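You operate a simulated robot arm through the tools that you are given. There is no shell and no other tool. Be economical: measure what you need, move in short steps, check, and stop when the job is done.

You are at the controls of a simulated robot arm. One attempt, no reset.

## Task
Fetch the thick grey disc and set it on the gold strip. Then put the blue long badge on the right end of the near bench away in the inside of the black tray. Then switch the teal lever on. Then take the brown cube and leave it on the end of the middle bench. Then fetch the small beige tray and set it on the green mat. Then fetch the cream tray and set it on the cream sheet. Then fetch the yellow round badge and set it on the upper shelf of the checking bench. Then take the brown disc and put it on top of the small felt box. Do these in the order given.

The check looks at the end state, three seconds after you hand in, the way a careful person would. Anything else that was tipped, shoved, dropped, spilled or broken makes it a failure.

## Robot
A 7-joint arm with a vacuum gripper on a trunk, on a base that drives. Base frame: it is fixed to the floor where the robot stands at the start and does not move with it; the origin is under the middle of the robot, x ahead of it, y to its left, z up; the surface under the hand at the start is at about z = 0.885. Lengths are in m, angles in degrees, forces in N, time in s.
Its first joint turns from -149.0 to 149.0 degrees. Places, roughly: blue long badge (8x3x2 cm) [0.5, -0.2, 0.9]; brown cube (4x4x3 cm) [1.5, 0.4, 1]; brown disc (4x4x2 cm) [-3.5, -2, 0.8]; cream sheet (34x25x2 cm) [-2.5, -4.3, 1]; cream tray [1.75, -2.5, 1]; end of the middle bench (24x74 cm) [1.82, -2.84, 0.88]; gold strip (6x14x1 cm) [0.7, -0.1, 0.9]; green mat [-1.6, 1.9, 0.8]; inside of the black tray (36x20 cm) [3.5, -7.66, 0.86]; small beige tray (10x14x2 cm) [1.9, -0.2, 0.9]; small felt box [-4.25, -2.5, 0.75]; teal lever [1.4, 0, 1.2]; thick grey disc (5x5x2 cm) [0.6, 0, 0.9]; upper shelf of the checking bench (14x172 cm) [3.62, -7.76, 1.24]; yellow round badge (5x5x2 cm) [3.5, -8, 0.9]. Payload 1.06 kg.
Tool frame: the origin (TCP) lies in the middle of the cups' lips, and z points out of the cups. The gripper has 1 cup of 0.024 m across, covering 0.024 by 0.024 m (tool x, y); the bellows give 0.008 m. With the vacuum on, a cup seals on a smooth face that it is pressed against (1 to 4 N); it does not hold porous or soft things. The pull reaches 23 N.
Orientation is told as [roll, pitch, yaw] about the base's x, y, z axes, in that order, counted from this pose: with the cups facing straight down, the tool's x points along the base's -x, its y along +y and its z along -z.

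## Interface
- The arm moves only by the tool move_arm. Its argument "motion" is a list of rows, each a list of 3 entries, a list of its own where there are three numbers: the shift along the tool's x, y, z in units of 250 mm (1.0 is 250 mm), then the turn, a rotation vector about the tool's x, y, z in units of 90 degrees (1.0 is 90 degrees), then the vacuum: 1 switches it on, 0 off. In form: [[[x, y, z], [wx, wy, wz], vac], ...]. A call has 1 to 8 rows; each row is the pose to reach, as a shift and turn from the pose commanded when the call began, along the tool's axes at that moment. A call with a number of a shift or a turn outside -1 to 1 is refused whole. A row lasts 0.2 s, in which the tool goes at most 0.05 m and 8.6 degrees; a call with a longer step from one row to the next is refused whole, and so is a gripper value outside its range. Where a pose cannot be reached the arm comes as near as it can. A force on the tool above 40 N (or 10 N above the force at the start of the call, whichever is more), or a blocked arm, ends the call early, and 0.2 s more pass. The pull builds up within a second once a cup has sealed. Time passes only in rows, and 0.2 s behind the last, so rows that repeat a pose give it time. The reply holds the time, the measured pose of the TCP, the force on the tool along the base axes and the pull of the vacuum, in the units named above and with some noise, with the torque about the TCP (base axes, N m) and any sound that the robot's microphone picked up.
- Cameras (640 x 400 px; columns grow to the right, rows downward): "scene" is now at [0.0401, 0.1456, 1.5987]; the picture's right is [-0.43, -0.90, 0.00], its down [-0.58, 0.27, -0.76] and it looks along [0.69, -0.33, -0.64] (base axes); focal length 272 px, centre (320, 200). "wrist" rides on the gripper at [0.078, 0.019, -0.096] in the tool frame; the picture's right is [-0.24, 0.97, 0.00], its down [-0.71, -0.17, -0.69] and it looks along [-0.67, -0.16, 0.73] (tool axes); focal length 243 px, centre (320, 200). There is no depth. A picture from a camera that has moved, and an enlarged one, comes with that camera's place and axes in the base frame and with its lens. The place of the scene camera against the robot may be out by one fixed shift of up to 0.025 m in any direction.
- capture(camera): a new picture of that camera. It takes no simulated time.
- lift_body(by): slides the trunk up (or, below 0, down) by that many m; the arm and the scene camera ride with it, the base frame stays. It gives what a move gives, with no picture.
- steer(legs): drives the robot by 1 to 6 legs, each [ahead, turn to the left] in m and degrees, along the robot's own axes; the way and the turn of a leg run together, so that a leg with both is an arc; at most 1.5 m and 180 degrees a leg. The arm and the cameras ride along, it lands a little off, and it stops where it bumps. It gives what a move gives.
- aim_head(pan, tilt): turns the head with the scene camera to pan (to the left, within 155 degrees either way) and tilt (down, from -29 to 69), counted from straight ahead of the robot. It gives what a move gives.
- zoom(camera, box): a new picture of the part [left, top, right, bottom] of that camera's present view, enlarged. It takes no simulated time.
- finish_job(): hands the job in; it is judged then, once.

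Work in short steps. Places have to be worked out from the pictures, the camera data and where the tool is seen: move nearer, look again, correct. Check each grasp and each placing, and mend what went wrong. You have 217 turns and 202 pictures in all, those below and enlarged ones among them. Switch the vacuum off and draw the arm clear of the work before you hand the job in, unless the task says otherwise; then end with one line.

The tools are called after ">>>" as name(argument=value, ...) on one line, values as JSON. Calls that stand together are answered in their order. move_arm: Moves the arm, as the interface text tells. Its arguments: {"type":"object","properties":{"motion":{"type":"array","items":{"type":"array"}}},"required":["motion"]} The other tools are called the same way: lift_body (by) slides the trunk up or down; steer (legs) drives the base; aim_head (pan, tilt) turns the head that bears the scene camera; capture (camera) takes a picture; zoom (camera, box) takes an enlarged picture of a part of a camera's view; finish_job () hands the job in.

At the start:

```text
t: 0.0
ee_pos: [0.6482, -0.1998, 1.0003]
ee_rot: [0.0, -0.1, 0.0]
ft_force: [-1.3, 0.6, 0.3]
ft_torque: [0.01, 0.03, -0.02]
pull: 0.1
trunk travel left (down, up): [-0.65, 0.06]
robot x, y, heading: [0.0002, 0.0005, -0.1]
head pan, tilt: [-25.2, 40.1]
```

scene: 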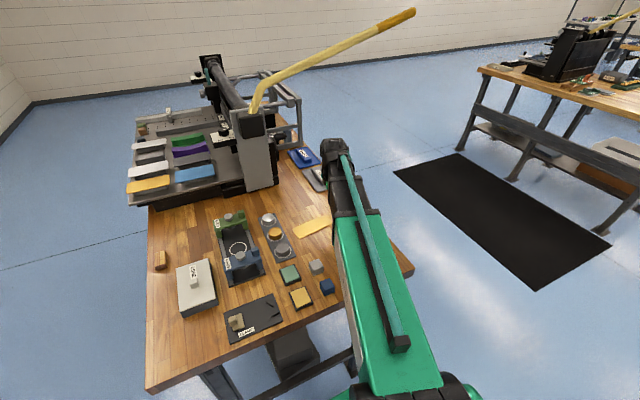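
wrist: 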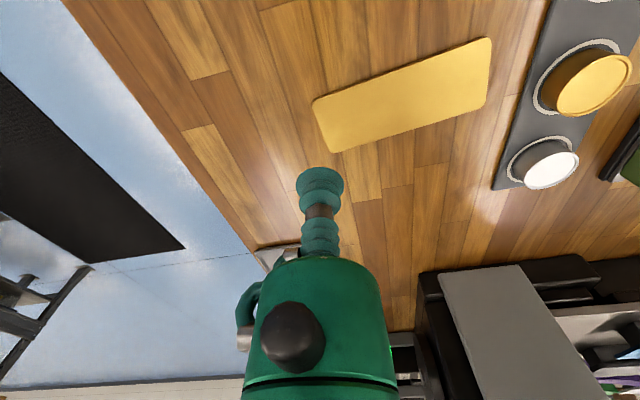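

The scene shows the near bench with several discs, a gold strip and a press. I zoom in to identify the grey disc, strip and badge.

>>> zoom(camera="scene", box=[140, 190, 360, 350])

>>> zoom(camera="scene", box=[120, 40, 340, 200])

```text
2.50 times, centred on (250, 270) of scene
camera zoom: at [0.0401, 0.1456, 1.5987], right [-0.43, -0.9, 0.0], down [-0.58, 0.27, -0.76], along [0.69, -0.33, -0.64], focal length 680 px, centre (495, 25)
```

zoom: 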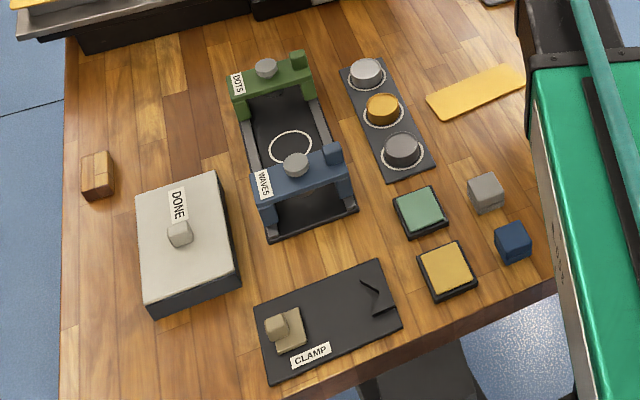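

```text
2.50 times, centred on (230, 120) of scene
camera zoom: at [0.0401, 0.1456, 1.5987], right [-0.43, -0.9, 0.0], down [-0.58, 0.27, -0.76], along [0.69, -0.33, -0.64], focal length 680 px, centre (545, 400)
```

zoom: 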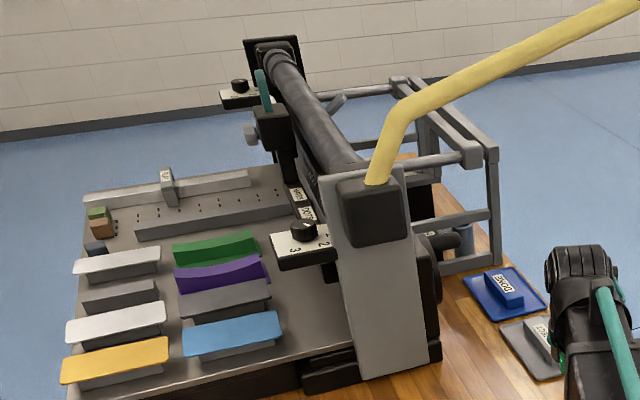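

I judge the near dark grey disc at about [0.59, 0.0] and the strip centre at [0.66, -0.13]. Move the tool to about [0.56, -0.03, 1.0] and look with the wrist camera.

>>> move_arm(motion=[[[0.09, 0.17, 0], [0, 0, 0], 0], [[0.18, 0.34, 0], [0, 0, 0], 0], [[0.27, 0.51, 0], [0, 0, 0], 0], [[0.36, 0.68, 0], [0, 0, 0], 0], [[0.36, 0.68, 0], [0, 0, 0], 0]])

>>> capture(camera="wrist")

>>> capture(camera="scene")

```text
t: 1.2
ee_pos: [0.5576, -0.0288, 1.0005]
ee_rot: [0.1, 0.0, -0.1]
ft_force: [-0.5, 0.2, 0.6]
ft_torque: [0.04, 0.01, 0.0]
pull: 0.0
trunk travel left (down, up): [-0.65, 0.06]
robot x, y, heading: [0.0028, -0.0024, 0.0]
head pan, tilt: [-25.2, 40.1]
```

```text
197 pictures are left
camera wrist: at [0.4782, -0.0099, 1.0969], right [0.24, 0.97, 0.0], down [0.71, -0.17, 0.69], along [0.67, -0.16, -0.73], focal length 243 px, centre (320, 200)
```

wrist: 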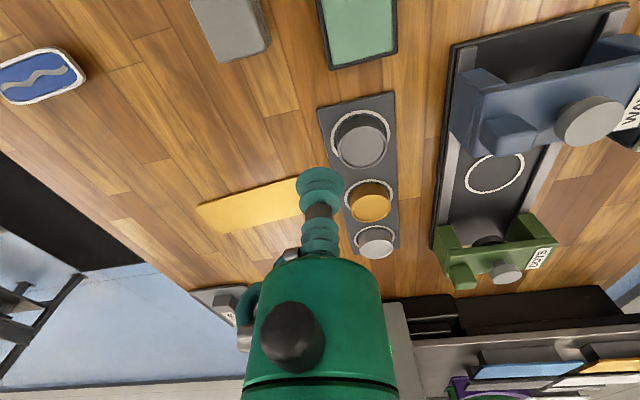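

```text
196 pictures are left
camera scene: at [0.0402, 0.1456, 1.5987], right [-0.43, -0.9, 0.0], down [-0.58, 0.27, -0.76], along [0.69, -0.33, -0.64], focal length 272 px, centre (320, 200)
```

scene: 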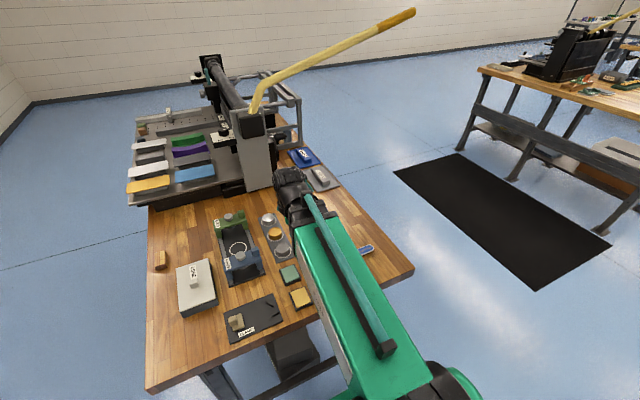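

The near grey disc's top computes to [0.599, 0.000]. I move above it to z≈0.935 and look again.

>>> move_arm(motion=[[[-0.082, 0.058, 0.0], [0, 0, 0], 0], [[-0.164, 0.116, 0.1], [0, 0, 0], 0], [[-0.164, 0.116, 0.26], [0, 0, 0], 0], [[-0.164, 0.116, 0.26], [0, 0, 0], 0]])

>>> capture(camera="wrist")

```text
t: 2.2
ee_pos: [0.5999, -0.0006, 0.9349]
ee_rot: [0.0, 0.0, 0.1]
ft_force: [0.3, 0.2, 0.1]
ft_torque: [0.0, -0.01, 0.03]
pull: 0.1
trunk travel left (down, up): [-0.65, 0.06]
robot x, y, heading: [-0.0001, -0.0009, -0.1]
head pan, tilt: [-25.2, 40.1]
```

```text
195 pictures are left
camera wrist: at [0.5196, 0.0184, 1.0309], right [0.24, 0.97, 0.0], down [0.71, -0.17, 0.69], along [0.67, -0.16, -0.73], focal length 243 px, centre (320, 200)
```

wrist: 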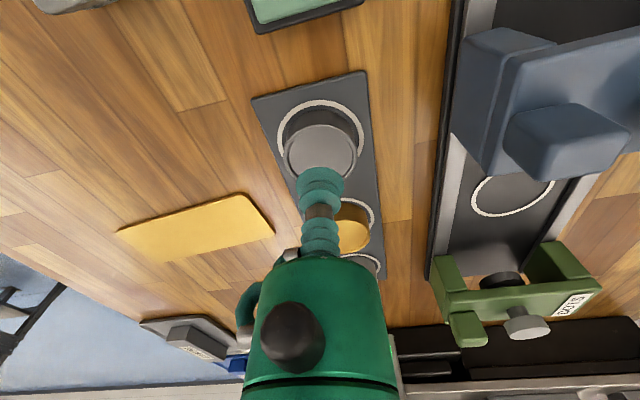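

The disc is nearly under the cup, about 4 mm towards the robot. I descend gently with the vacuum on.

>>> move_arm(motion=[[[0.014, 0.002, 0.06], [0, 0, 0], 1], [[0.014, 0.002, 0.08], [0, 0, 0], 1], [[0.014, 0.002, 0.092], [0, 0, 0], 1], [[0.014, 0.002, 0.1], [0, 0, 0], 1], [[0.014, 0.002, 0.1], [0, 0, 0], 1]])

```text
t: 3.4
ee_pos: [0.5965, -0.0, 0.9104]
ee_rot: [0.0, 0.1, 0.0]
ft_force: [0.5, -0.6, 0.1]
ft_torque: [0.02, 0.06, -0.01]
pull: 22.9
trunk travel left (down, up): [-0.65, 0.06]
robot x, y, heading: [-0.0006, 0.0001, 0.1]
head pan, tilt: [-25.2, 40.1]
```

Sealed (pull 22.9 N), top at ≈0.911. I lift and carry it to above the strip at about [0.657, -0.128].

>>> move_arm(motion=[[[0, 0, -0.1], [0, 0, 0], 1], [[0, 0, -0.24], [0, 0, 0], 1], [[-0.08, -0.17, -0.24], [0, 0, 0], 1], [[-0.16, -0.34, -0.24], [0, 0, 0], 1], [[-0.242, -0.512, -0.24], [0, 0, 0], 1], [[-0.242, -0.512, -0.24], [0, 0, 0], 1]])

>>> capture(camera="wrist")

>>> capture(camera="scene")

```text
t: 4.8
ee_pos: [0.656, -0.1289, 0.9692]
ee_rot: [0.1, 0.0, 0.0]
ft_force: [0.7, 0.1, -0.9]
ft_torque: [-0.02, -0.01, -0.04]
pull: 22.9
trunk travel left (down, up): [-0.65, 0.06]
robot x, y, heading: [-0.0036, -0.0001, 0.0]
head pan, tilt: [-25.2, 40.1]
```

```text
194 pictures are left
camera wrist: at [0.5761, -0.1102, 1.0654], right [0.23, 0.97, 0.0], down [0.71, -0.17, 0.69], along [0.67, -0.16, -0.73], focal length 243 px, centre (320, 200)
```

wrist: 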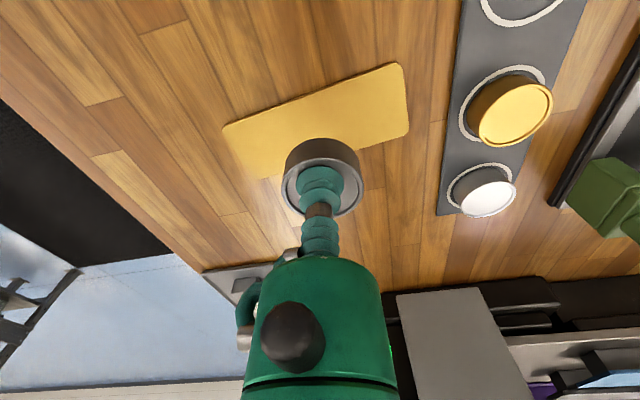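

```text
193 pictures are left
camera scene: at [0.04, 0.1456, 1.5987], right [-0.43, -0.9, 0.0], down [-0.58, 0.27, -0.76], along [0.69, -0.33, -0.64], focal length 272 px, centre (320, 200)
```

scene: 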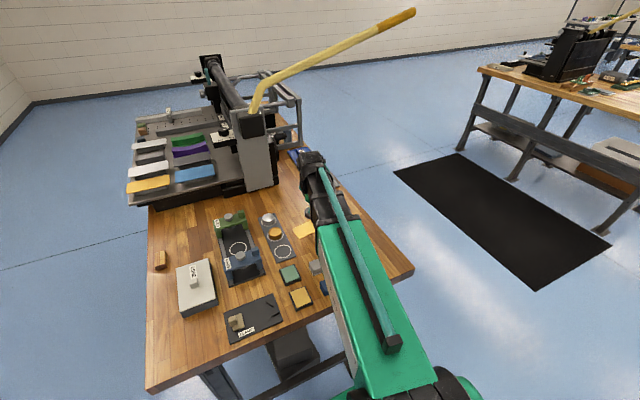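

The strip centre computes to [0.659, -0.1285]. I lower with the disc in small steps and watch force.

>>> move_arm(motion=[[[-0.012, 0, 0.1], [0, 0, 0], 1], [[-0.012, 0, 0.18], [0, 0, 0], 1], [[-0.012, 0, 0.2], [0, 0, 0], 1], [[-0.012, 0, 0.212], [0, 0, 0], 1], [[-0.012, 0, 0.22], [0, 0, 0], 1]])

>>> capture(camera="wrist")

```text
t: 6.0
ee_pos: [0.6586, -0.1279, 0.915]
ee_rot: [0.0, 0.0, 0.0]
ft_force: [-1.4, 0.7, -0.3]
ft_torque: [-0.01, -0.04, 0.01]
pull: 23.2
trunk travel left (down, up): [-0.65, 0.06]
robot x, y, heading: [-0.0021, 0.0003, -0.0]
head pan, tilt: [-25.2, 40.1]
```

```text
192 pictures are left
camera wrist: at [0.5792, -0.1095, 1.0103], right [0.24, 0.97, 0.0], down [0.71, -0.17, 0.69], along [0.67, -0.16, -0.73], focal length 243 px, centre (320, 200)
```

wrist: 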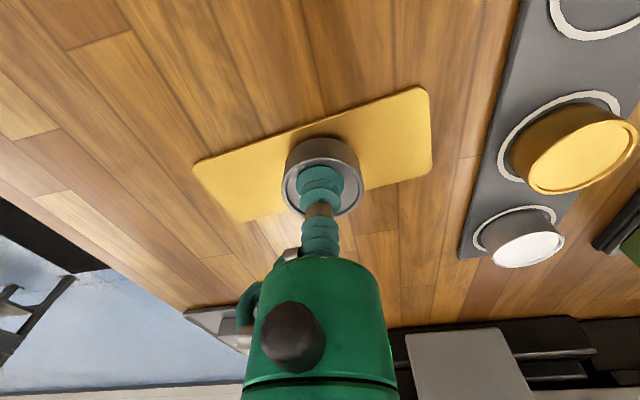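

Alignment is right; still no contact force. I go down a few mm more.

>>> move_arm(motion=[[[0.003, 0, 0.008], [0, 0, 0], 1], [[0.003, 0, 0.014], [0, 0, 0], 1], [[0.003, 0, 0.02], [0, 0, 0], 1], [[0.003, 0, 0.02], [0, 0, 0], 1]])

```text
t: 7.0
ee_pos: [0.6581, -0.1273, 0.9095]
ee_rot: [0.0, 0.0, -0.1]
ft_force: [1.1, -0.7, -1.0]
ft_torque: [-0.01, -0.04, -0.01]
pull: 22.9
trunk travel left (down, up): [-0.65, 0.06]
robot x, y, heading: [0.0031, -0.0013, 0.2]
head pan, tilt: [-25.2, 40.1]
```

No contact yet; keep lowering.

>>> move_arm(motion=[[[0, 0, 0.008], [0, 0, 0], 1], [[0, 0, 0.012], [0, 0, 0], 1], [[0, 0, 0.012], [0, 0, 0], 1]])

>>> zoom(camera="wrist", box=[180, 80, 460, 255])

```text
t: 7.8
ee_pos: [0.6583, -0.1274, 0.9068]
ee_rot: [0.0, -0.2, 0.0]
ft_force: [5.1, -0.8, 15.7]
ft_torque: [0.01, -0.07, 0.05]
pull: 23.0
trunk travel left (down, up): [-0.65, 0.06]
robot x, y, heading: [0.0026, -0.002, -0.3]
head pan, tilt: [-25.2, 40.1]
```

```text
2.29 times, centred on (320, 168) of wrist
camera zoom: at [0.578, -0.1093, 1.0034], right [0.24, 0.97, 0.0], down [0.71, -0.17, 0.69], along [0.67, -0.16, -0.73], focal length 555 px, centre (320, 274)
```

zoom: 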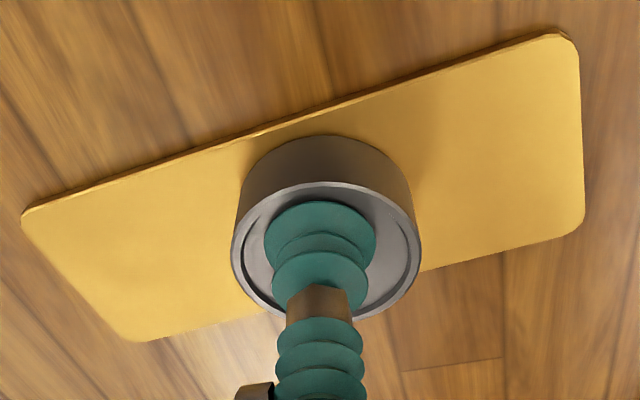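

Firm contact (16 N) and the disc sits within the strip. Release and lift.

>>> move_arm(motion=[[[0, 0, -0.008], [0, 0, 0], 0], [[0, 0, -0.008], [0, 0, 0], 0], [[0, 0, -0.008], [0, 0, 0], 0], [[0, 0, -0.12], [0, 0, 0], 0], [[0, 0, -0.3], [0, 0, 0], 0], [[0.12, 0, -0.3], [0, 0, 0], 0]])

>>> capture(camera="wrist")

```text
t: 9.2
ee_pos: [0.6275, -0.1272, 0.9818]
ee_rot: [0.0, 0.0, 0.0]
ft_force: [0.3, -1.3, -0.1]
ft_torque: [-0.01, -0.06, 0.04]
pull: 0.0
trunk travel left (down, up): [-0.65, 0.06]
robot x, y, heading: [0.0022, 0.0008, 0.1]
head pan, tilt: [-25.2, 40.1]
```

```text
190 pictures are left
camera wrist: at [0.5478, -0.1092, 1.0777], right [0.24, 0.97, 0.0], down [0.71, -0.17, 0.69], along [0.67, -0.16, -0.73], focal length 243 px, centre (320, 200)
```

wrist: 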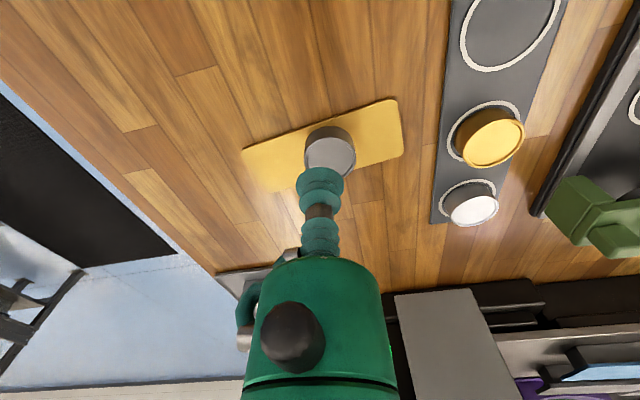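

The disc sits well on the strip. The blue badge was seen at about [0.484, -0.227]; I go to [0.51, -0.225, 0.98] and look.

>>> move_arm(motion=[[[0.12, -0.1, 0], [0, 0, 0], 0], [[0.24, -0.2, 0], [0, 0, 0], 0], [[0.36, -0.3, 0], [0, 0, 0], 0], [[0.47, -0.39, 0], [0, 0, 0], 0], [[0.47, -0.39, 0], [0, 0, 0], 0]])

>>> capture(camera="wrist")

```text
t: 10.4
ee_pos: [0.5114, -0.2254, 0.9821]
ee_rot: [0.0, 0.0, 0.0]
ft_force: [0.6, -0.3, 0.2]
ft_torque: [0.01, 0.01, 0.0]
pull: 0.1
trunk travel left (down, up): [-0.65, 0.06]
robot x, y, heading: [-0.0024, -0.0009, -0.1]
head pan, tilt: [-25.2, 40.1]
```

```text
189 pictures are left
camera wrist: at [0.4313, -0.207, 1.0776], right [0.23, 0.97, 0.0], down [0.71, -0.17, 0.68], along [0.67, -0.16, -0.73], focal length 243 px, centre (320, 200)
```

wrist: 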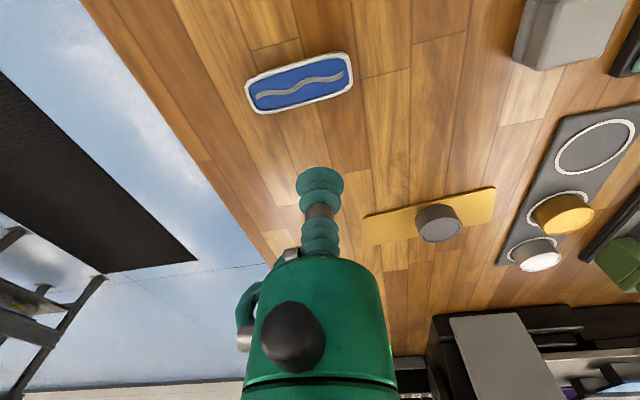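

Badge centre is about [0.483, -0.234], at the inner edge of reach. I back the base up 8 cm first, then look.

>>> steer(legs=[[-0.1, 0]])

>>> capture(camera="wrist")

```text
t: 11.6
ee_pos: [0.411, -0.2248, 0.9819]
ee_rot: [0.0, 0.0, 0.1]
ft_force: [0.6, -0.4, 0.1]
ft_torque: [0.0, 0.01, 0.0]
pull: 0.0
trunk travel left (down, up): [-0.65, 0.06]
robot x, y, heading: [-0.0955, -0.0004, -0.1]
head pan, tilt: [-25.2, 40.1]
```

```text
188 pictures are left
camera wrist: at [0.3305, -0.2061, 1.078], right [0.23, 0.97, 0.0], down [0.71, -0.17, 0.69], along [0.67, -0.16, -0.73], focal length 243 px, centre (320, 200)
```

wrist: 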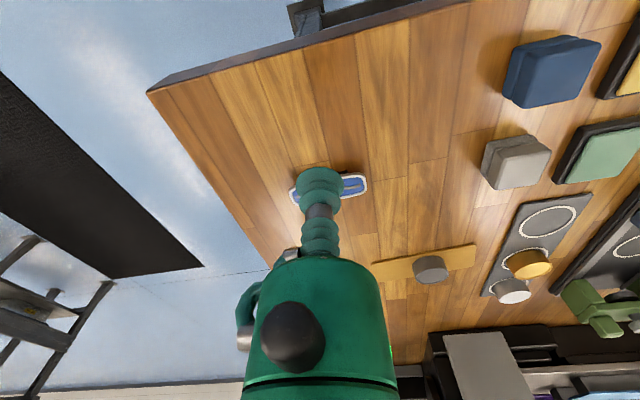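

Badge confirmed at [0.482, -0.233]. I go above it at z≈0.93 and check.

>>> move_arm(motion=[[[-0.15, -0.016, 0], [0, 0, 0], 0], [[-0.284, -0.032, 0.05], [0, 0, 0], 0], [[-0.284, -0.032, 0.2], [0, 0, 0], 0], [[-0.284, -0.032, 0.2], [0, 0, 0], 0]])

>>> capture(camera="wrist")

```text
t: 12.6
ee_pos: [0.4814, -0.2325, 0.9313]
ee_rot: [0.0, 0.0, 0.0]
ft_force: [0.1, 1.2, 0.3]
ft_torque: [0.01, 0.0, 0.01]
pull: 0.0
trunk travel left (down, up): [-0.65, 0.06]
robot x, y, heading: [-0.1018, -0.0024, -0.1]
head pan, tilt: [-25.2, 40.1]
```

```text
187 pictures are left
camera wrist: at [0.4021, -0.2136, 1.0271], right [0.23, 0.97, 0.0], down [0.71, -0.17, 0.69], along [0.67, -0.16, -0.73], focal length 243 px, centre (320, 200)
```

wrist: 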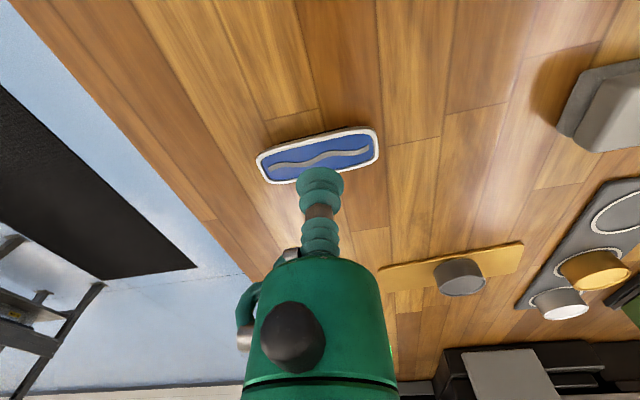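

Well centred. Descend with the vacuum on in small steps.

>>> move_arm(motion=[[[0, 0, 0.08], [0, 0, 0], 1], [[0, 0, 0.1], [0, 0, 0], 1], [[0, 0, 0.112], [0, 0, 0], 1], [[0, 0, 0.124], [0, 0, 0], 1], [[0, 0, 0.132], [0, 0, 0], 1], [[0, 0, 0.132], [0, 0, 0], 1]])

```text
t: 13.9
ee_pos: [0.4817, -0.2322, 0.8994]
ee_rot: [0.0, 0.0, 0.1]
ft_force: [0.8, -1.1, 3.8]
ft_torque: [-0.01, 0.0, 0.0]
pull: 22.6
trunk travel left (down, up): [-0.65, 0.06]
robot x, y, heading: [-0.1007, 0.0019, 0.2]
head pan, tilt: [-25.2, 40.1]
```

Sealed. Lift it clear, then back up from the bench.

>>> move_arm(motion=[[[0, 0, -0.1], [0, 0, 0], 1], [[0, 0, -0.28], [0, 0, 0], 1], [[0, 0, -0.46], [0, 0, 0], 1], [[0, 0, -0.6], [0, 0, 0], 1], [[0, 0, -0.6], [0, 0, 0], 1]])

>>> aim_head(pan=-70, tilt=20)

>>> capture(camera="scene")

>>> capture(camera="wrist")

```text
t: 15.2
ee_pos: [0.4828, -0.2333, 1.0487]
ee_rot: [0.0, 0.0, 0.1]
ft_force: [0.0, -0.1, 0.8]
ft_torque: [0.05, -0.02, 0.02]
pull: 23.1
trunk travel left (down, up): [-0.65, 0.06]
robot x, y, heading: [-0.1026, 0.001, 0.1]
head pan, tilt: [-25.2, 40.1]
```

```text
t: 16.3
ee_pos: [0.4818, -0.2319, 1.0484]
ee_rot: [0.0, 0.0, 0.1]
ft_force: [-0.4, 0.0, -0.2]
ft_torque: [-0.04, 0.02, -0.01]
pull: 22.7
trunk travel left (down, up): [-0.65, 0.06]
robot x, y, heading: [-0.1043, 0.0015, 0.1]
head pan, tilt: [-70.0, 20.0]
```

```text
186 pictures are left
camera scene: at [-0.1053, 0.0943, 1.6303], right [-0.94, -0.34, 0.0], down [-0.12, 0.32, -0.94], along [0.32, -0.88, -0.34], focal length 272 px, centre (320, 200)
```

scene: 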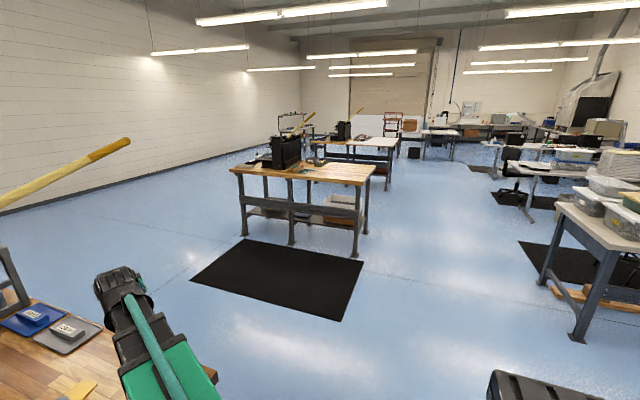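

```text
185 pictures are left
camera wrist: at [0.4029, -0.2149, 1.1447], right [0.23, 0.97, 0.0], down [0.71, -0.17, 0.69], along [0.67, -0.16, -0.73], focal length 243 px, centre (320, 200)
```

wrist: 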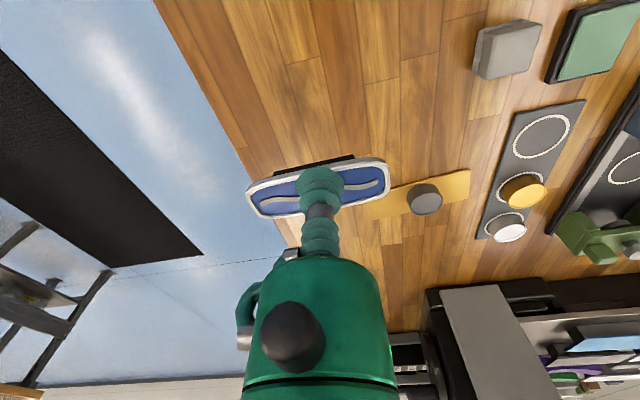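

The badge hangs on the cup. I zoom on the far area to plan the route to the checking bench.

>>> zoom(camera="scene", box=[220, 90, 460, 240])

>>> zoom(camera="scene", box=[265, 100, 345, 150])

```text
2.67 times, centred on (340, 165) of scene
camera zoom: at [-0.1053, 0.0943, 1.6303], right [-0.94, -0.34, 0.0], down [-0.12, 0.32, -0.94], along [0.32, -0.88, -0.34], focal length 725 px, centre (267, 293)
```

zoom: 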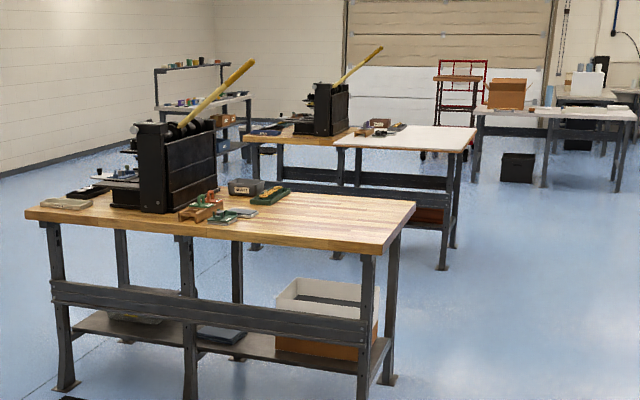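

```text
8.00 times, centred on (305, 125) of scene
camera zoom: at [-0.1053, 0.0943, 1.6303], right [-0.94, -0.34, 0.0], down [-0.12, 0.32, -0.94], along [0.32, -0.88, -0.34], focal length 2174 px, centre (440, 800)
```

zoom: 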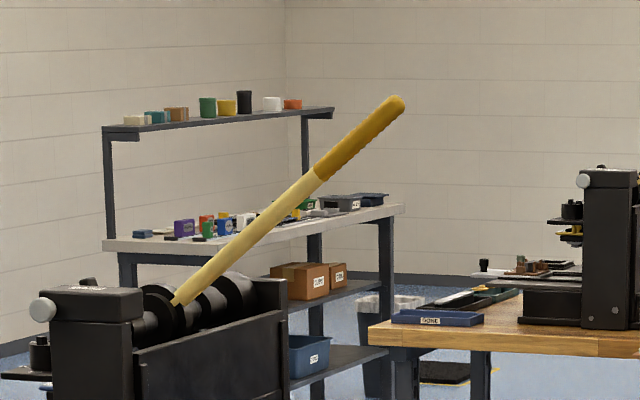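

The checking bench is along the left wall (x≈3.5) with a free aisle on the west side of the benches. I back up, turn right and drive down along x≈-0.35.

>>> steer(legs=[[-0.25, 0], [0, -90], [1.5, 0], [1.5, 0]])

>>> aim_head(pan=0, tilt=20)

>>> capture(camera="scene")

```text
t: 36.0
ee_pos: [-0.6323, -3.5899, 1.0495]
ee_rot: [0.0, 0.0, -90.3]
ft_force: [0.0, 0.7, -0.3]
ft_torque: [0.03, 0.01, 0.03]
pull: 0.1
trunk travel left (down, up): [-0.65, 0.06]
robot x, y, heading: [-0.3912, -3.0043, -90.4]
head pan, tilt: [-70.0, 20.0]
```

```text
t: 37.5
ee_pos: [-0.6315, -3.589, 1.0488]
ee_rot: [0.0, 0.0, -90.4]
ft_force: [-0.1, 0.6, -0.6]
ft_torque: [0.03, -0.04, 0.05]
pull: 0.1
trunk travel left (down, up): [-0.65, 0.06]
robot x, y, heading: [-0.3938, -3.0093, -90.3]
head pan, tilt: [0.0, 20.0]
```

```text
182 pictures are left
camera scene: at [-0.2147, -3.0454, 1.6303], right [-1.0, 0.01, 0.0], down [0.0, 0.34, -0.94], along [-0.01, -0.94, -0.34], focal length 272 px, centre (320, 200)
```

scene: 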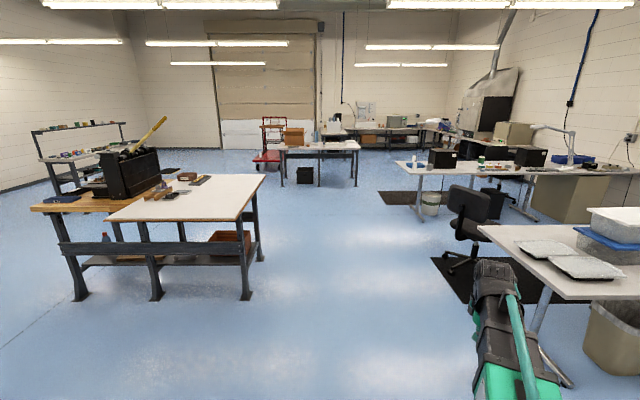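

The pull reads 0.1: the badge was lost during the drive. I look with the wrist and head to find it.

>>> capture(camera="wrist")

>>> aim_head(pan=150, tilt=35)

>>> capture(camera="scene")

>>> aim_head(pan=-150, tilt=35)

>>> capture(camera="scene")

```text
181 pictures are left
camera wrist: at [-0.6134, -3.5111, 1.1446], right [0.97, -0.24, 0.0], down [-0.18, -0.71, 0.69], along [-0.17, -0.66, -0.73], focal length 243 px, centre (320, 200)
```

wrist: 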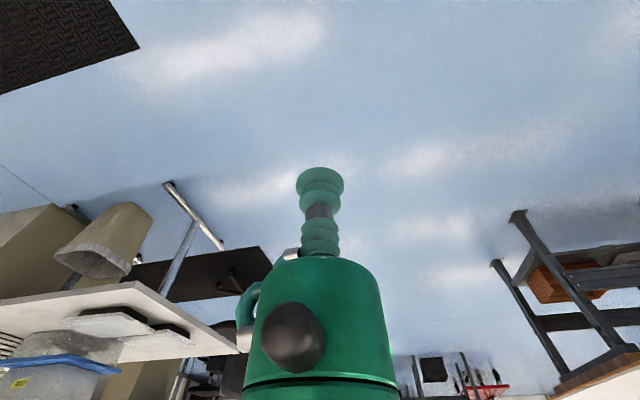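

```text
t: 39.8
ee_pos: [-0.6305, -3.5894, 1.0487]
ee_rot: [0.0, -0.1, -90.4]
ft_force: [0.4, -0.1, 0.2]
ft_torque: [0.04, -0.02, 0.03]
pull: 0.0
trunk travel left (down, up): [-0.65, 0.06]
robot x, y, heading: [-0.3962, -3.0107, -90.4]
head pan, tilt: [150.0, 35.0]
```

```text
180 pictures are left
camera scene: at [-0.1693, -2.8764, 1.6064], right [0.86, -0.51, 0.0], down [-0.29, -0.49, -0.82], along [0.42, 0.71, -0.57], focal length 272 px, centre (320, 200)
```

scene: 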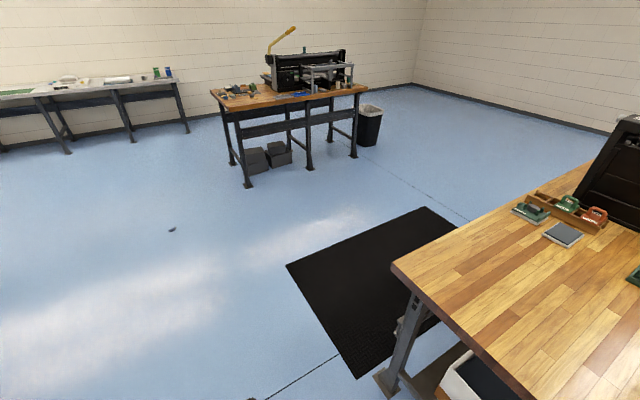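

```text
t: 43.9
ee_pos: [-0.6309, -3.5889, 1.0489]
ee_rot: [0.1, 0.1, -90.4]
ft_force: [0.0, -0.2, 0.4]
ft_torque: [-0.01, 0.01, 0.03]
pull: 0.1
trunk travel left (down, up): [-0.65, 0.06]
robot x, y, heading: [-0.3929, -3.0106, -90.4]
head pan, tilt: [-150.0, 35.0]
```

```text
179 pictures are left
camera scene: at [-0.2574, -2.8757, 1.6064], right [0.87, 0.49, 0.0], down [0.28, -0.5, -0.82], along [-0.4, 0.71, -0.57], focal length 272 px, centre (320, 200)
```

scene: 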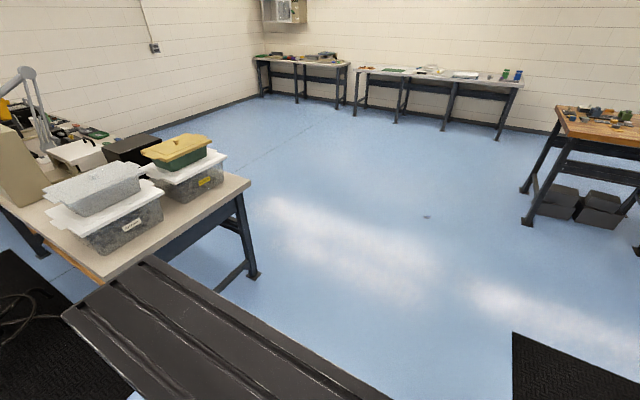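

The badge lies on the floor at about [-0.36, -0.60]; it came off mid-turn. I turn back and drive nearer to pick it off the floor; from now on I'll turn in smaller steps when carrying.

>>> steer(legs=[[0.0, 90], [0, 90], [1.4, 0]])

>>> aim_head(pan=0, tilt=50)

>>> capture(camera="scene")

```text
t: 58.6
ee_pos: [-0.1689, -1.0165, 1.049]
ee_rot: [0.0, 0.1, 90.5]
ft_force: [-0.6, 0.2, -0.2]
ft_torque: [0.0, 0.01, 0.01]
pull: 0.1
trunk travel left (down, up): [-0.65, 0.06]
robot x, y, heading: [-0.4007, -1.605, 90.2]
head pan, tilt: [-150.0, 35.0]
```

```text
t: 60.9
ee_pos: [-0.169, -1.0163, 1.0485]
ee_rot: [-0.1, 0.0, 90.6]
ft_force: [0.2, 0.3, 0.8]
ft_torque: [0.01, 0.0, 0.0]
pull: 0.0
trunk travel left (down, up): [-0.65, 0.06]
robot x, y, heading: [-0.3994, -1.6029, 90.6]
head pan, tilt: [0.0, 50.0]
```

```text
178 pictures are left
camera scene: at [-0.5599, -1.5593, 1.5847], right [1.0, 0.01, 0.0], down [0.01, -0.77, -0.64], along [-0.01, 0.64, -0.77], focal length 272 px, centre (320, 200)
```

scene: 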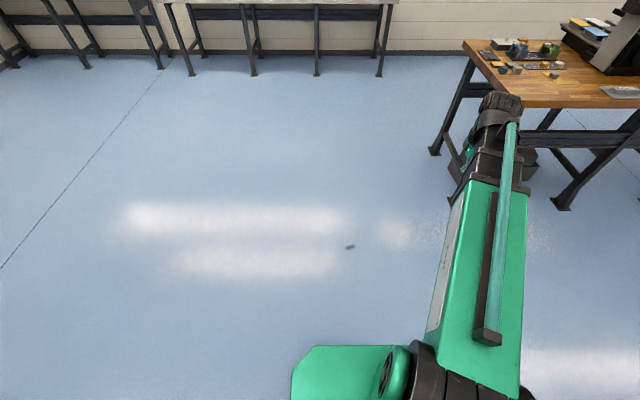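

>>> zoom(camera="scene", box=[330, 237, 370, 262])

```text
16.00 times, centred on (350, 250) of scene
camera zoom: at [-0.5599, -1.5593, 1.5847], right [1.0, 0.01, 0.0], down [0.01, -0.77, -0.64], along [-0.01, 0.64, -0.77], focal length 4349 px, centre (-160, -592)
```

zoom: 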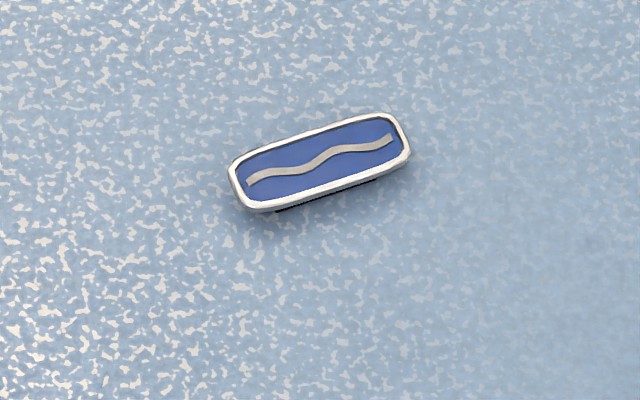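

The badge lies face up at about [-0.373, -0.642]. I drive 0.2 m nearer and lower the trunk to see how far down the arm reaches.

>>> steer(legs=[[0.2, 0]])

>>> lift_body(by=-0.64)

>>> capture(camera="scene")

>>> capture(camera="wrist")

```text
t: 62.5
ee_pos: [-0.1707, -0.8165, 1.0487]
ee_rot: [0.0, 0.0, 90.5]
ft_force: [0.4, -0.4, 0.0]
ft_torque: [0.02, 0.01, -0.01]
pull: 0.1
trunk travel left (down, up): [-0.65, 0.06]
robot x, y, heading: [-0.3969, -1.4017, 90.5]
head pan, tilt: [0.0, 50.0]
```

```text
refused: -0.64 is not a number from -0.4 to 0.4
```

```text
176 pictures are left
camera scene: at [-0.5617, -1.3587, 1.5847], right [1.0, 0.01, 0.0], down [0.01, -0.77, -0.64], along [-0.01, 0.64, -0.77], focal length 272 px, centre (320, 200)
```

scene: 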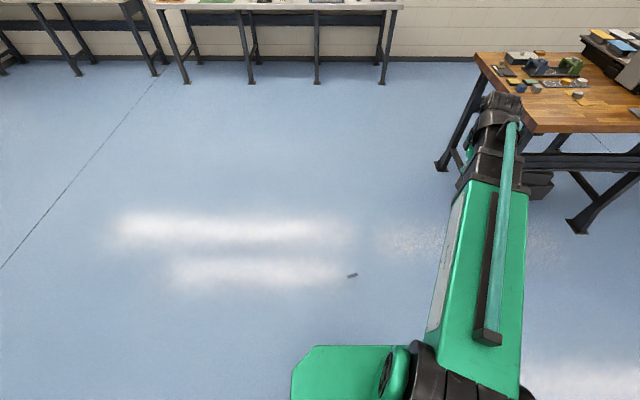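

```text
175 pictures are left
camera wrist: at [-0.1906, -0.8949, 1.1443], right [-0.97, 0.23, 0.0], down [0.16, 0.71, 0.68], along [0.16, 0.67, -0.73], focal length 243 px, centre (320, 200)
```

wrist: 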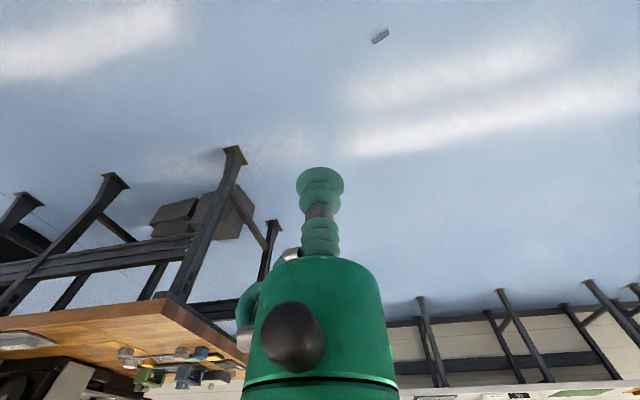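

Refused for range; I lower in two steps and then look.

>>> lift_body(by=-0.4)

>>> lift_body(by=-0.24)

>>> move_arm(motion=[[[-0.11, 0.13, 0], [0, 0, 0], 0], [[-0.22, 0.26, 0], [0, 0, 0], 0], [[-0.33, 0.39, 0], [0, 0, 0], 0], [[-0.44, 0.52, 0], [0, 0, 0], 0], [[-0.53, 0.66, 0], [0, 0, 0], 0], [[-0.57, 0.8, 0], [0, 0, 0], 0], [[-0.57, 0.8, 0.15], [0, 0, 0], 0], [[-0.57, 0.8, 0.3], [0, 0, 0], 0]])

>>> capture(camera="wrist")

```text
t: 66.3
ee_pos: [-0.1708, -0.8167, 0.649]
ee_rot: [0.0, 0.0, 90.4]
ft_force: [-0.9, -0.1, -0.4]
ft_torque: [0.01, 0.0, 0.0]
pull: 0.2
trunk travel left (down, up): [-0.25, 0.46]
robot x, y, heading: [-0.3984, -1.4031, 90.4]
head pan, tilt: [0.0, 50.0]
```

```text
t: 68.8
ee_pos: [-0.1698, -0.8172, 0.4099]
ee_rot: [0.0, 0.0, 90.5]
ft_force: [0.7, -0.2, 0.3]
ft_torque: [-0.03, -0.02, -0.01]
pull: 0.1
trunk travel left (down, up): [-0.01, 0.7]
robot x, y, heading: [-0.4005, -1.4028, 90.6]
head pan, tilt: [0.0, 50.0]
```

```text
t: 70.6
ee_pos: [-0.3713, -0.6772, 0.333]
ee_rot: [0.1, 0.0, 90.4]
ft_force: [-1.0, 0.6, -0.5]
ft_torque: [0.0, 0.0, -0.02]
pull: 0.1
trunk travel left (down, up): [-0.01, 0.7]
robot x, y, heading: [-0.4022, -1.4004, 90.4]
head pan, tilt: [0.0, 50.0]
```

```text
174 pictures are left
camera wrist: at [-0.3915, -0.7548, 0.4289], right [-0.97, 0.23, 0.0], down [0.16, 0.71, 0.69], along [0.16, 0.67, -0.73], focal length 243 px, centre (320, 200)
```

wrist: 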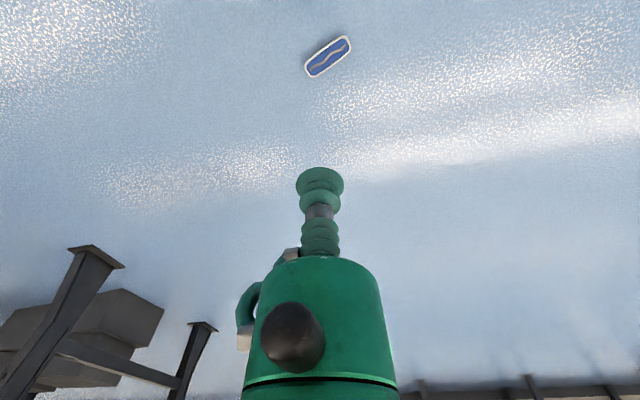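

Badge at [-0.379, -0.661]. I align and descend 0.24 m.

>>> move_arm(motion=[[[-0.064, 0.032, 0.15], [0, 0, 0], 0], [[-0.064, 0.032, 0.34], [0, 0, 0], 0], [[-0.064, 0.032, 0.53], [0, 0, 0], 0], [[-0.064, 0.032, 0.72], [0, 0, 0], 0], [[-0.064, 0.032, 0.9], [0, 0, 0], 0], [[-0.064, 0.032, 1.0], [0, 0, 0], 0], [[-0.064, 0.032, 1.0], [0, 0, 0], 0]])

>>> capture(camera="wrist")

```text
t: 72.2
ee_pos: [-0.3794, -0.6594, 0.0834]
ee_rot: [0.0, 0.0, 90.6]
ft_force: [0.1, 0.4, -0.5]
ft_torque: [-0.04, 0.0, -0.02]
pull: 0.0
trunk travel left (down, up): [-0.01, 0.7]
robot x, y, heading: [-0.3999, -1.3976, 90.4]
head pan, tilt: [0.0, 50.0]
```

```text
173 pictures are left
camera wrist: at [-0.3998, -0.7387, 0.179], right [-0.97, 0.23, 0.0], down [0.16, 0.71, 0.69], along [0.16, 0.67, -0.73], focal length 243 px, centre (320, 200)
```

wrist: 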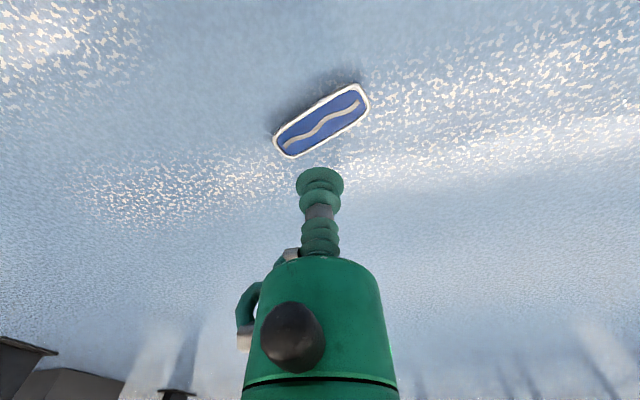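

Nearly aligned; descend with vacuum on.

>>> move_arm(motion=[[[0.016, 0.012, 0.14], [0, 0, 0], 1], [[0.016, 0.012, 0.23], [0, 0, 0], 1], [[0.016, 0.012, 0.25], [0, 0, 0], 1], [[0.016, 0.012, 0.265], [0, 0, 0], 1], [[0.016, 0.012, 0.28], [0, 0, 0], 1], [[0.016, 0.012, 0.28], [0, 0, 0], 1]])

```text
t: 73.6
ee_pos: [-0.3832, -0.664, 0.0139]
ee_rot: [0.0, 0.0, 90.4]
ft_force: [0.6, -0.8, 6.3]
ft_torque: [-0.01, 0.0, -0.01]
pull: 23.2
trunk travel left (down, up): [-0.01, 0.7]
robot x, y, heading: [-0.3986, -1.4019, 90.3]
head pan, tilt: [0.0, 50.0]
```

Sealed again. I lift to about 0.26 and test carrying low, with small turns while checking the pull.

>>> move_arm(motion=[[[0, 0, -0.1], [0, 0, 0], 1], [[0, 0, -0.28], [0, 0, 0], 1], [[0.1, 0, -0.46], [0, 0, 0], 1], [[0.2, 0, -0.64], [0, 0, 0], 1], [[0.3, 0, -0.8], [0, 0, 0], 1], [[0.4, 0, -0.95], [0, 0, 0], 1], [[0.5, 0, -1.0], [0, 0, 0], 1], [[0.5, 0, -1.0], [0, 0, 0], 1]])

>>> steer(legs=[[0, 30]])

>>> capture(camera="wrist")

```text
refused: row 3 steps farther than a row can; nothing moved
```

```text
t: 75.5
ee_pos: [-0.7499, -0.752, 0.0137]
ee_rot: [0.0, 0.0, 120.0]
ft_force: [-0.2, 0.0, 0.2]
ft_torque: [-0.01, -0.01, -0.05]
pull: 22.6
trunk travel left (down, up): [-0.01, 0.7]
robot x, y, heading: [-0.4013, -1.4, 120.1]
head pan, tilt: [0.0, 50.0]
```

```text
172 pictures are left
camera wrist: at [-0.7283, -0.8296, 0.1094], right [-0.96, -0.28, 0.0], down [-0.21, 0.7, 0.69], along [-0.19, 0.66, -0.73], focal length 243 px, centre (320, 200)
```

wrist: 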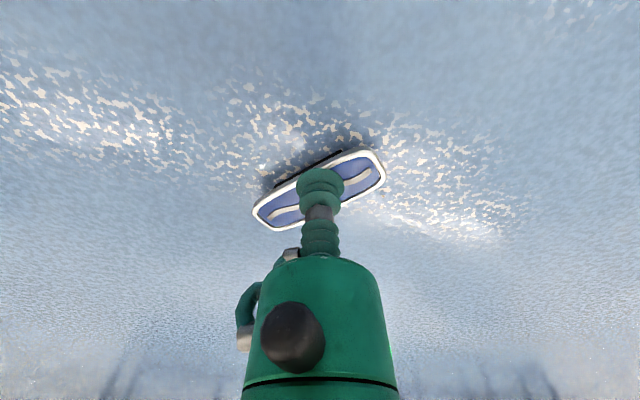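

Still held, but I must lift first (my lift was refused for a step too long). Lift in smaller rows now.

>>> move_arm(motion=[[[0, 0, -0.1], [0, 0, 0], 1], [[0, 0, -0.28], [0, 0, 0], 1], [[0.06, 0, -0.44], [0, 0, 0], 1], [[0.14, 0, -0.6], [0, 0, 0], 1], [[0.22, 0, -0.76], [0, 0, 0], 1], [[0.32, 0, -0.9], [0, 0, 0], 1], [[0.45, 0, -1.0], [0, 0, 0], 1], [[0.5, 0, -1.0], [0, 0, 0], 1]])

```text
t: 77.3
ee_pos: [-0.6878, -0.8614, 0.2639]
ee_rot: [0.1, 0.0, 120.1]
ft_force: [0.6, 0.9, 0.0]
ft_torque: [0.04, 0.02, 0.03]
pull: 22.6
trunk travel left (down, up): [-0.01, 0.7]
robot x, y, heading: [-0.4032, -1.4037, 120.2]
head pan, tilt: [0.0, 50.0]
```

Held at z 0.26. I turn right in moderate legs and check the pull.

>>> steer(legs=[[0, -45]])

```text
t: 79.8
ee_pos: [-0.2148, -0.8195, 0.2639]
ee_rot: [0.0, 0.0, 74.4]
ft_force: [-0.4, 0.4, -0.4]
ft_torque: [-0.02, 0.02, 0.0]
pull: 22.6
trunk travel left (down, up): [-0.01, 0.7]
robot x, y, heading: [-0.3994, -1.4037, 74.3]
head pan, tilt: [0.0, 50.0]
```

>>> steer(legs=[[0, -45], [0, -45]])

```text
t: 84.3
ee_pos: [0.1824, -1.5912, 0.2646]
ee_rot: [0.0, 0.0, -15.8]
ft_force: [0.0, 0.6, -0.7]
ft_torque: [0.01, -0.04, -0.01]
pull: 22.9
trunk travel left (down, up): [-0.01, 0.7]
robot x, y, heading: [-0.4067, -1.4014, -16.0]
head pan, tilt: [0.0, 50.0]
```

Pull holds. Turn the rest and drive 1.5 m, then check.

>>> steer(legs=[[0, -37], [0, -37], [1.0, 0]])

```text
t: 93.0
ee_pos: [-0.3895, -3.0238, 0.2634]
ee_rot: [0.1, 0.0, -88.4]
ft_force: [-0.3, 0.4, -0.3]
ft_torque: [-0.01, -0.02, 0.04]
pull: 0.0
trunk travel left (down, up): [-0.01, 0.7]
robot x, y, heading: [-0.3858, -2.411, -88.5]
head pan, tilt: [0.0, 50.0]
```

Lost again. Look where it fell.

>>> capture(camera="scene")

>>> capture(camera="wrist")

>>> aim_head(pan=140, tilt=40)

>>> capture(camera="scene")

```text
171 pictures are left
camera scene: at [-0.2048, -2.4269, 0.9447], right [-1.0, -0.03, 0.0], down [-0.02, 0.77, -0.64], along [0.02, -0.64, -0.77], focal length 272 px, centre (320, 200)
```

scene: 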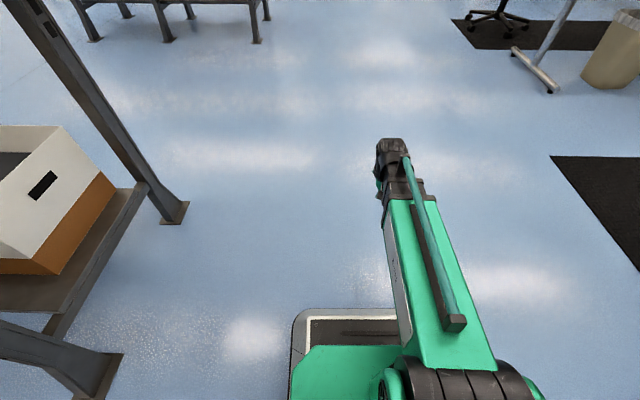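

```text
170 pictures are left
camera wrist: at [-0.3751, -2.9454, 0.3595], right [0.98, -0.21, 0.0], down [-0.15, -0.71, 0.69], along [-0.14, -0.67, -0.73], focal length 243 px, centre (320, 200)
```

wrist: 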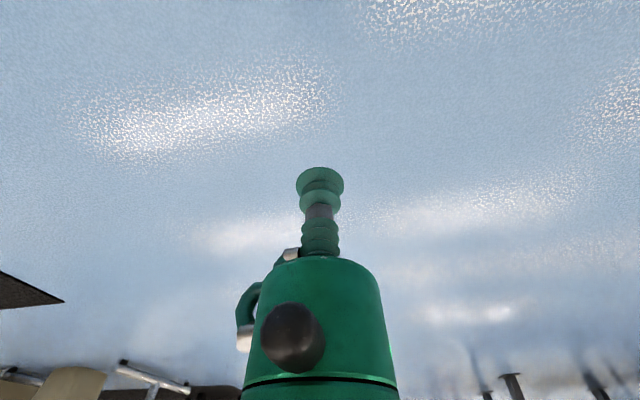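

```text
t: 95.3
ee_pos: [-0.391, -3.0247, 0.2641]
ee_rot: [0.1, 0.1, -88.4]
ft_force: [-0.8, 0.2, -1.5]
ft_torque: [-0.01, 0.0, 0.04]
pull: 0.1
trunk travel left (down, up): [-0.01, 0.7]
robot x, y, heading: [-0.3888, -2.409, -88.5]
head pan, tilt: [140.0, 40.0]
```

```text
169 pictures are left
camera scene: at [-0.1539, -2.2833, 0.9589], right [0.78, -0.62, 0.0], down [-0.4, -0.5, -0.77], along [0.48, 0.6, -0.64], focal length 272 px, centre (320, 200)
```

scene: 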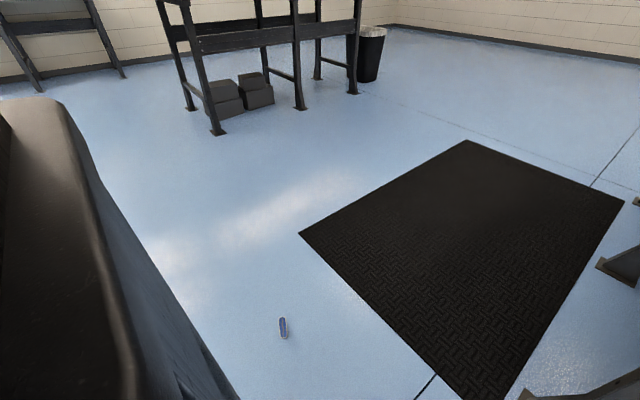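

The badge is on the floor at about [0.02, -1.86]. I manoeuvre back and away so that it is in front at ~0.65 m.

>>> steer(legs=[[0, 23], [-0.55, 0], [0, 72]])

>>> capture(camera="wrist")

```text
t: 102.8
ee_pos: [-0.0057, -1.8636, 0.2643]
ee_rot: [0.1, 0.0, 6.5]
ft_force: [-0.6, 0.6, 0.0]
ft_torque: [-0.02, 0.0, 0.01]
pull: 0.0
trunk travel left (down, up): [-0.01, 0.7]
robot x, y, heading: [-0.6195, -1.9129, 6.8]
head pan, tilt: [140.0, 40.0]
```

```text
168 pictures are left
camera wrist: at [-0.0872, -1.8549, 0.3595], right [0.12, 0.99, 0.0], down [0.72, -0.09, 0.69], along [0.68, -0.08, -0.73], focal length 243 px, centre (320, 200)
```

wrist: 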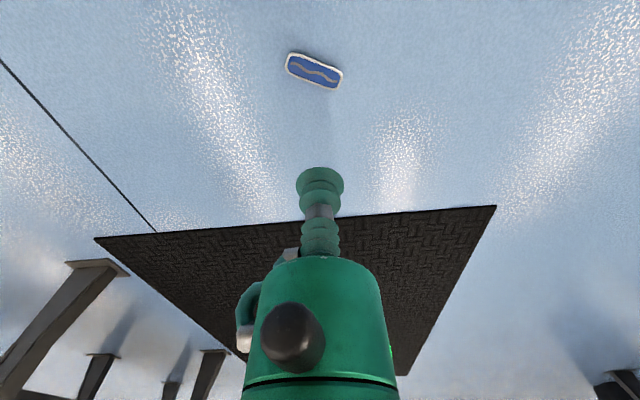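

Badge at [0.006, -1.871], face up. Align and descend.

>>> move_arm(motion=[[[-0.044, -0.035, 0.15], [0, 0, 0], 0], [[-0.044, -0.035, 0.34], [0, 0, 0], 0], [[-0.044, -0.035, 0.53], [0, 0, 0], 0], [[-0.044, -0.035, 0.72], [0, 0, 0], 0], [[-0.044, -0.035, 0.8], [0, 0, 0], 0], [[-0.044, -0.035, 0.8], [0, 0, 0], 0]])

>>> capture(camera="wrist")

```text
t: 104.2
ee_pos: [0.0056, -1.8714, 0.0637]
ee_rot: [0.0, -0.1, 6.6]
ft_force: [-0.6, 0.2, 0.3]
ft_torque: [0.03, -0.01, 0.01]
pull: 0.1
trunk travel left (down, up): [-0.01, 0.7]
robot x, y, heading: [-0.6161, -1.9109, 6.6]
head pan, tilt: [140.0, 40.0]
```

```text
167 pictures are left
camera wrist: at [-0.0748, -1.8629, 0.1602], right [0.12, 0.99, 0.0], down [0.72, -0.09, 0.69], along [0.68, -0.08, -0.73], focal length 243 px, centre (320, 200)
```

wrist: 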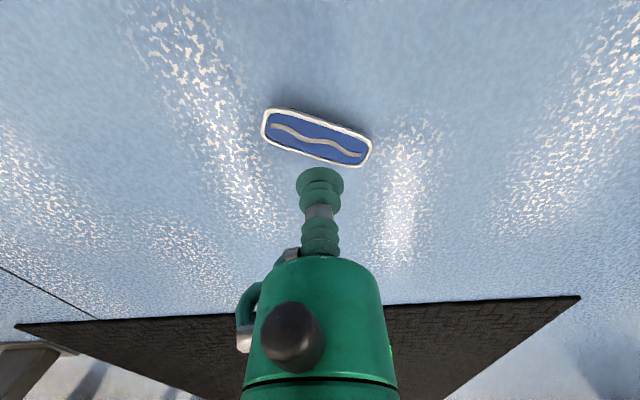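

Well aligned; descend with vacuum.

>>> move_arm(motion=[[[0.004, -0.01, 0.14], [0, 0, 0], 1], [[0.004, -0.01, 0.18], [0, 0, 0], 1], [[0.004, -0.01, 0.19], [0, 0, 0], 1], [[0.004, -0.01, 0.2], [0, 0, 0], 1], [[0.004, -0.01, 0.2], [0, 0, 0], 1], [[0.004, -0.01, 0.2], [0, 0, 0], 1], [[0.004, -0.01, 0.2], [0, 0, 0], 1]])

```text
t: 105.8
ee_pos: [0.0054, -1.8757, 0.0135]
ee_rot: [0.1, -0.1, 6.6]
ft_force: [-0.6, 0.0, 3.1]
ft_torque: [0.0, -0.02, -0.01]
pull: 23.1
trunk travel left (down, up): [-0.01, 0.7]
robot x, y, heading: [-0.6164, -1.9111, 6.4]
head pan, tilt: [140.0, 40.0]
```

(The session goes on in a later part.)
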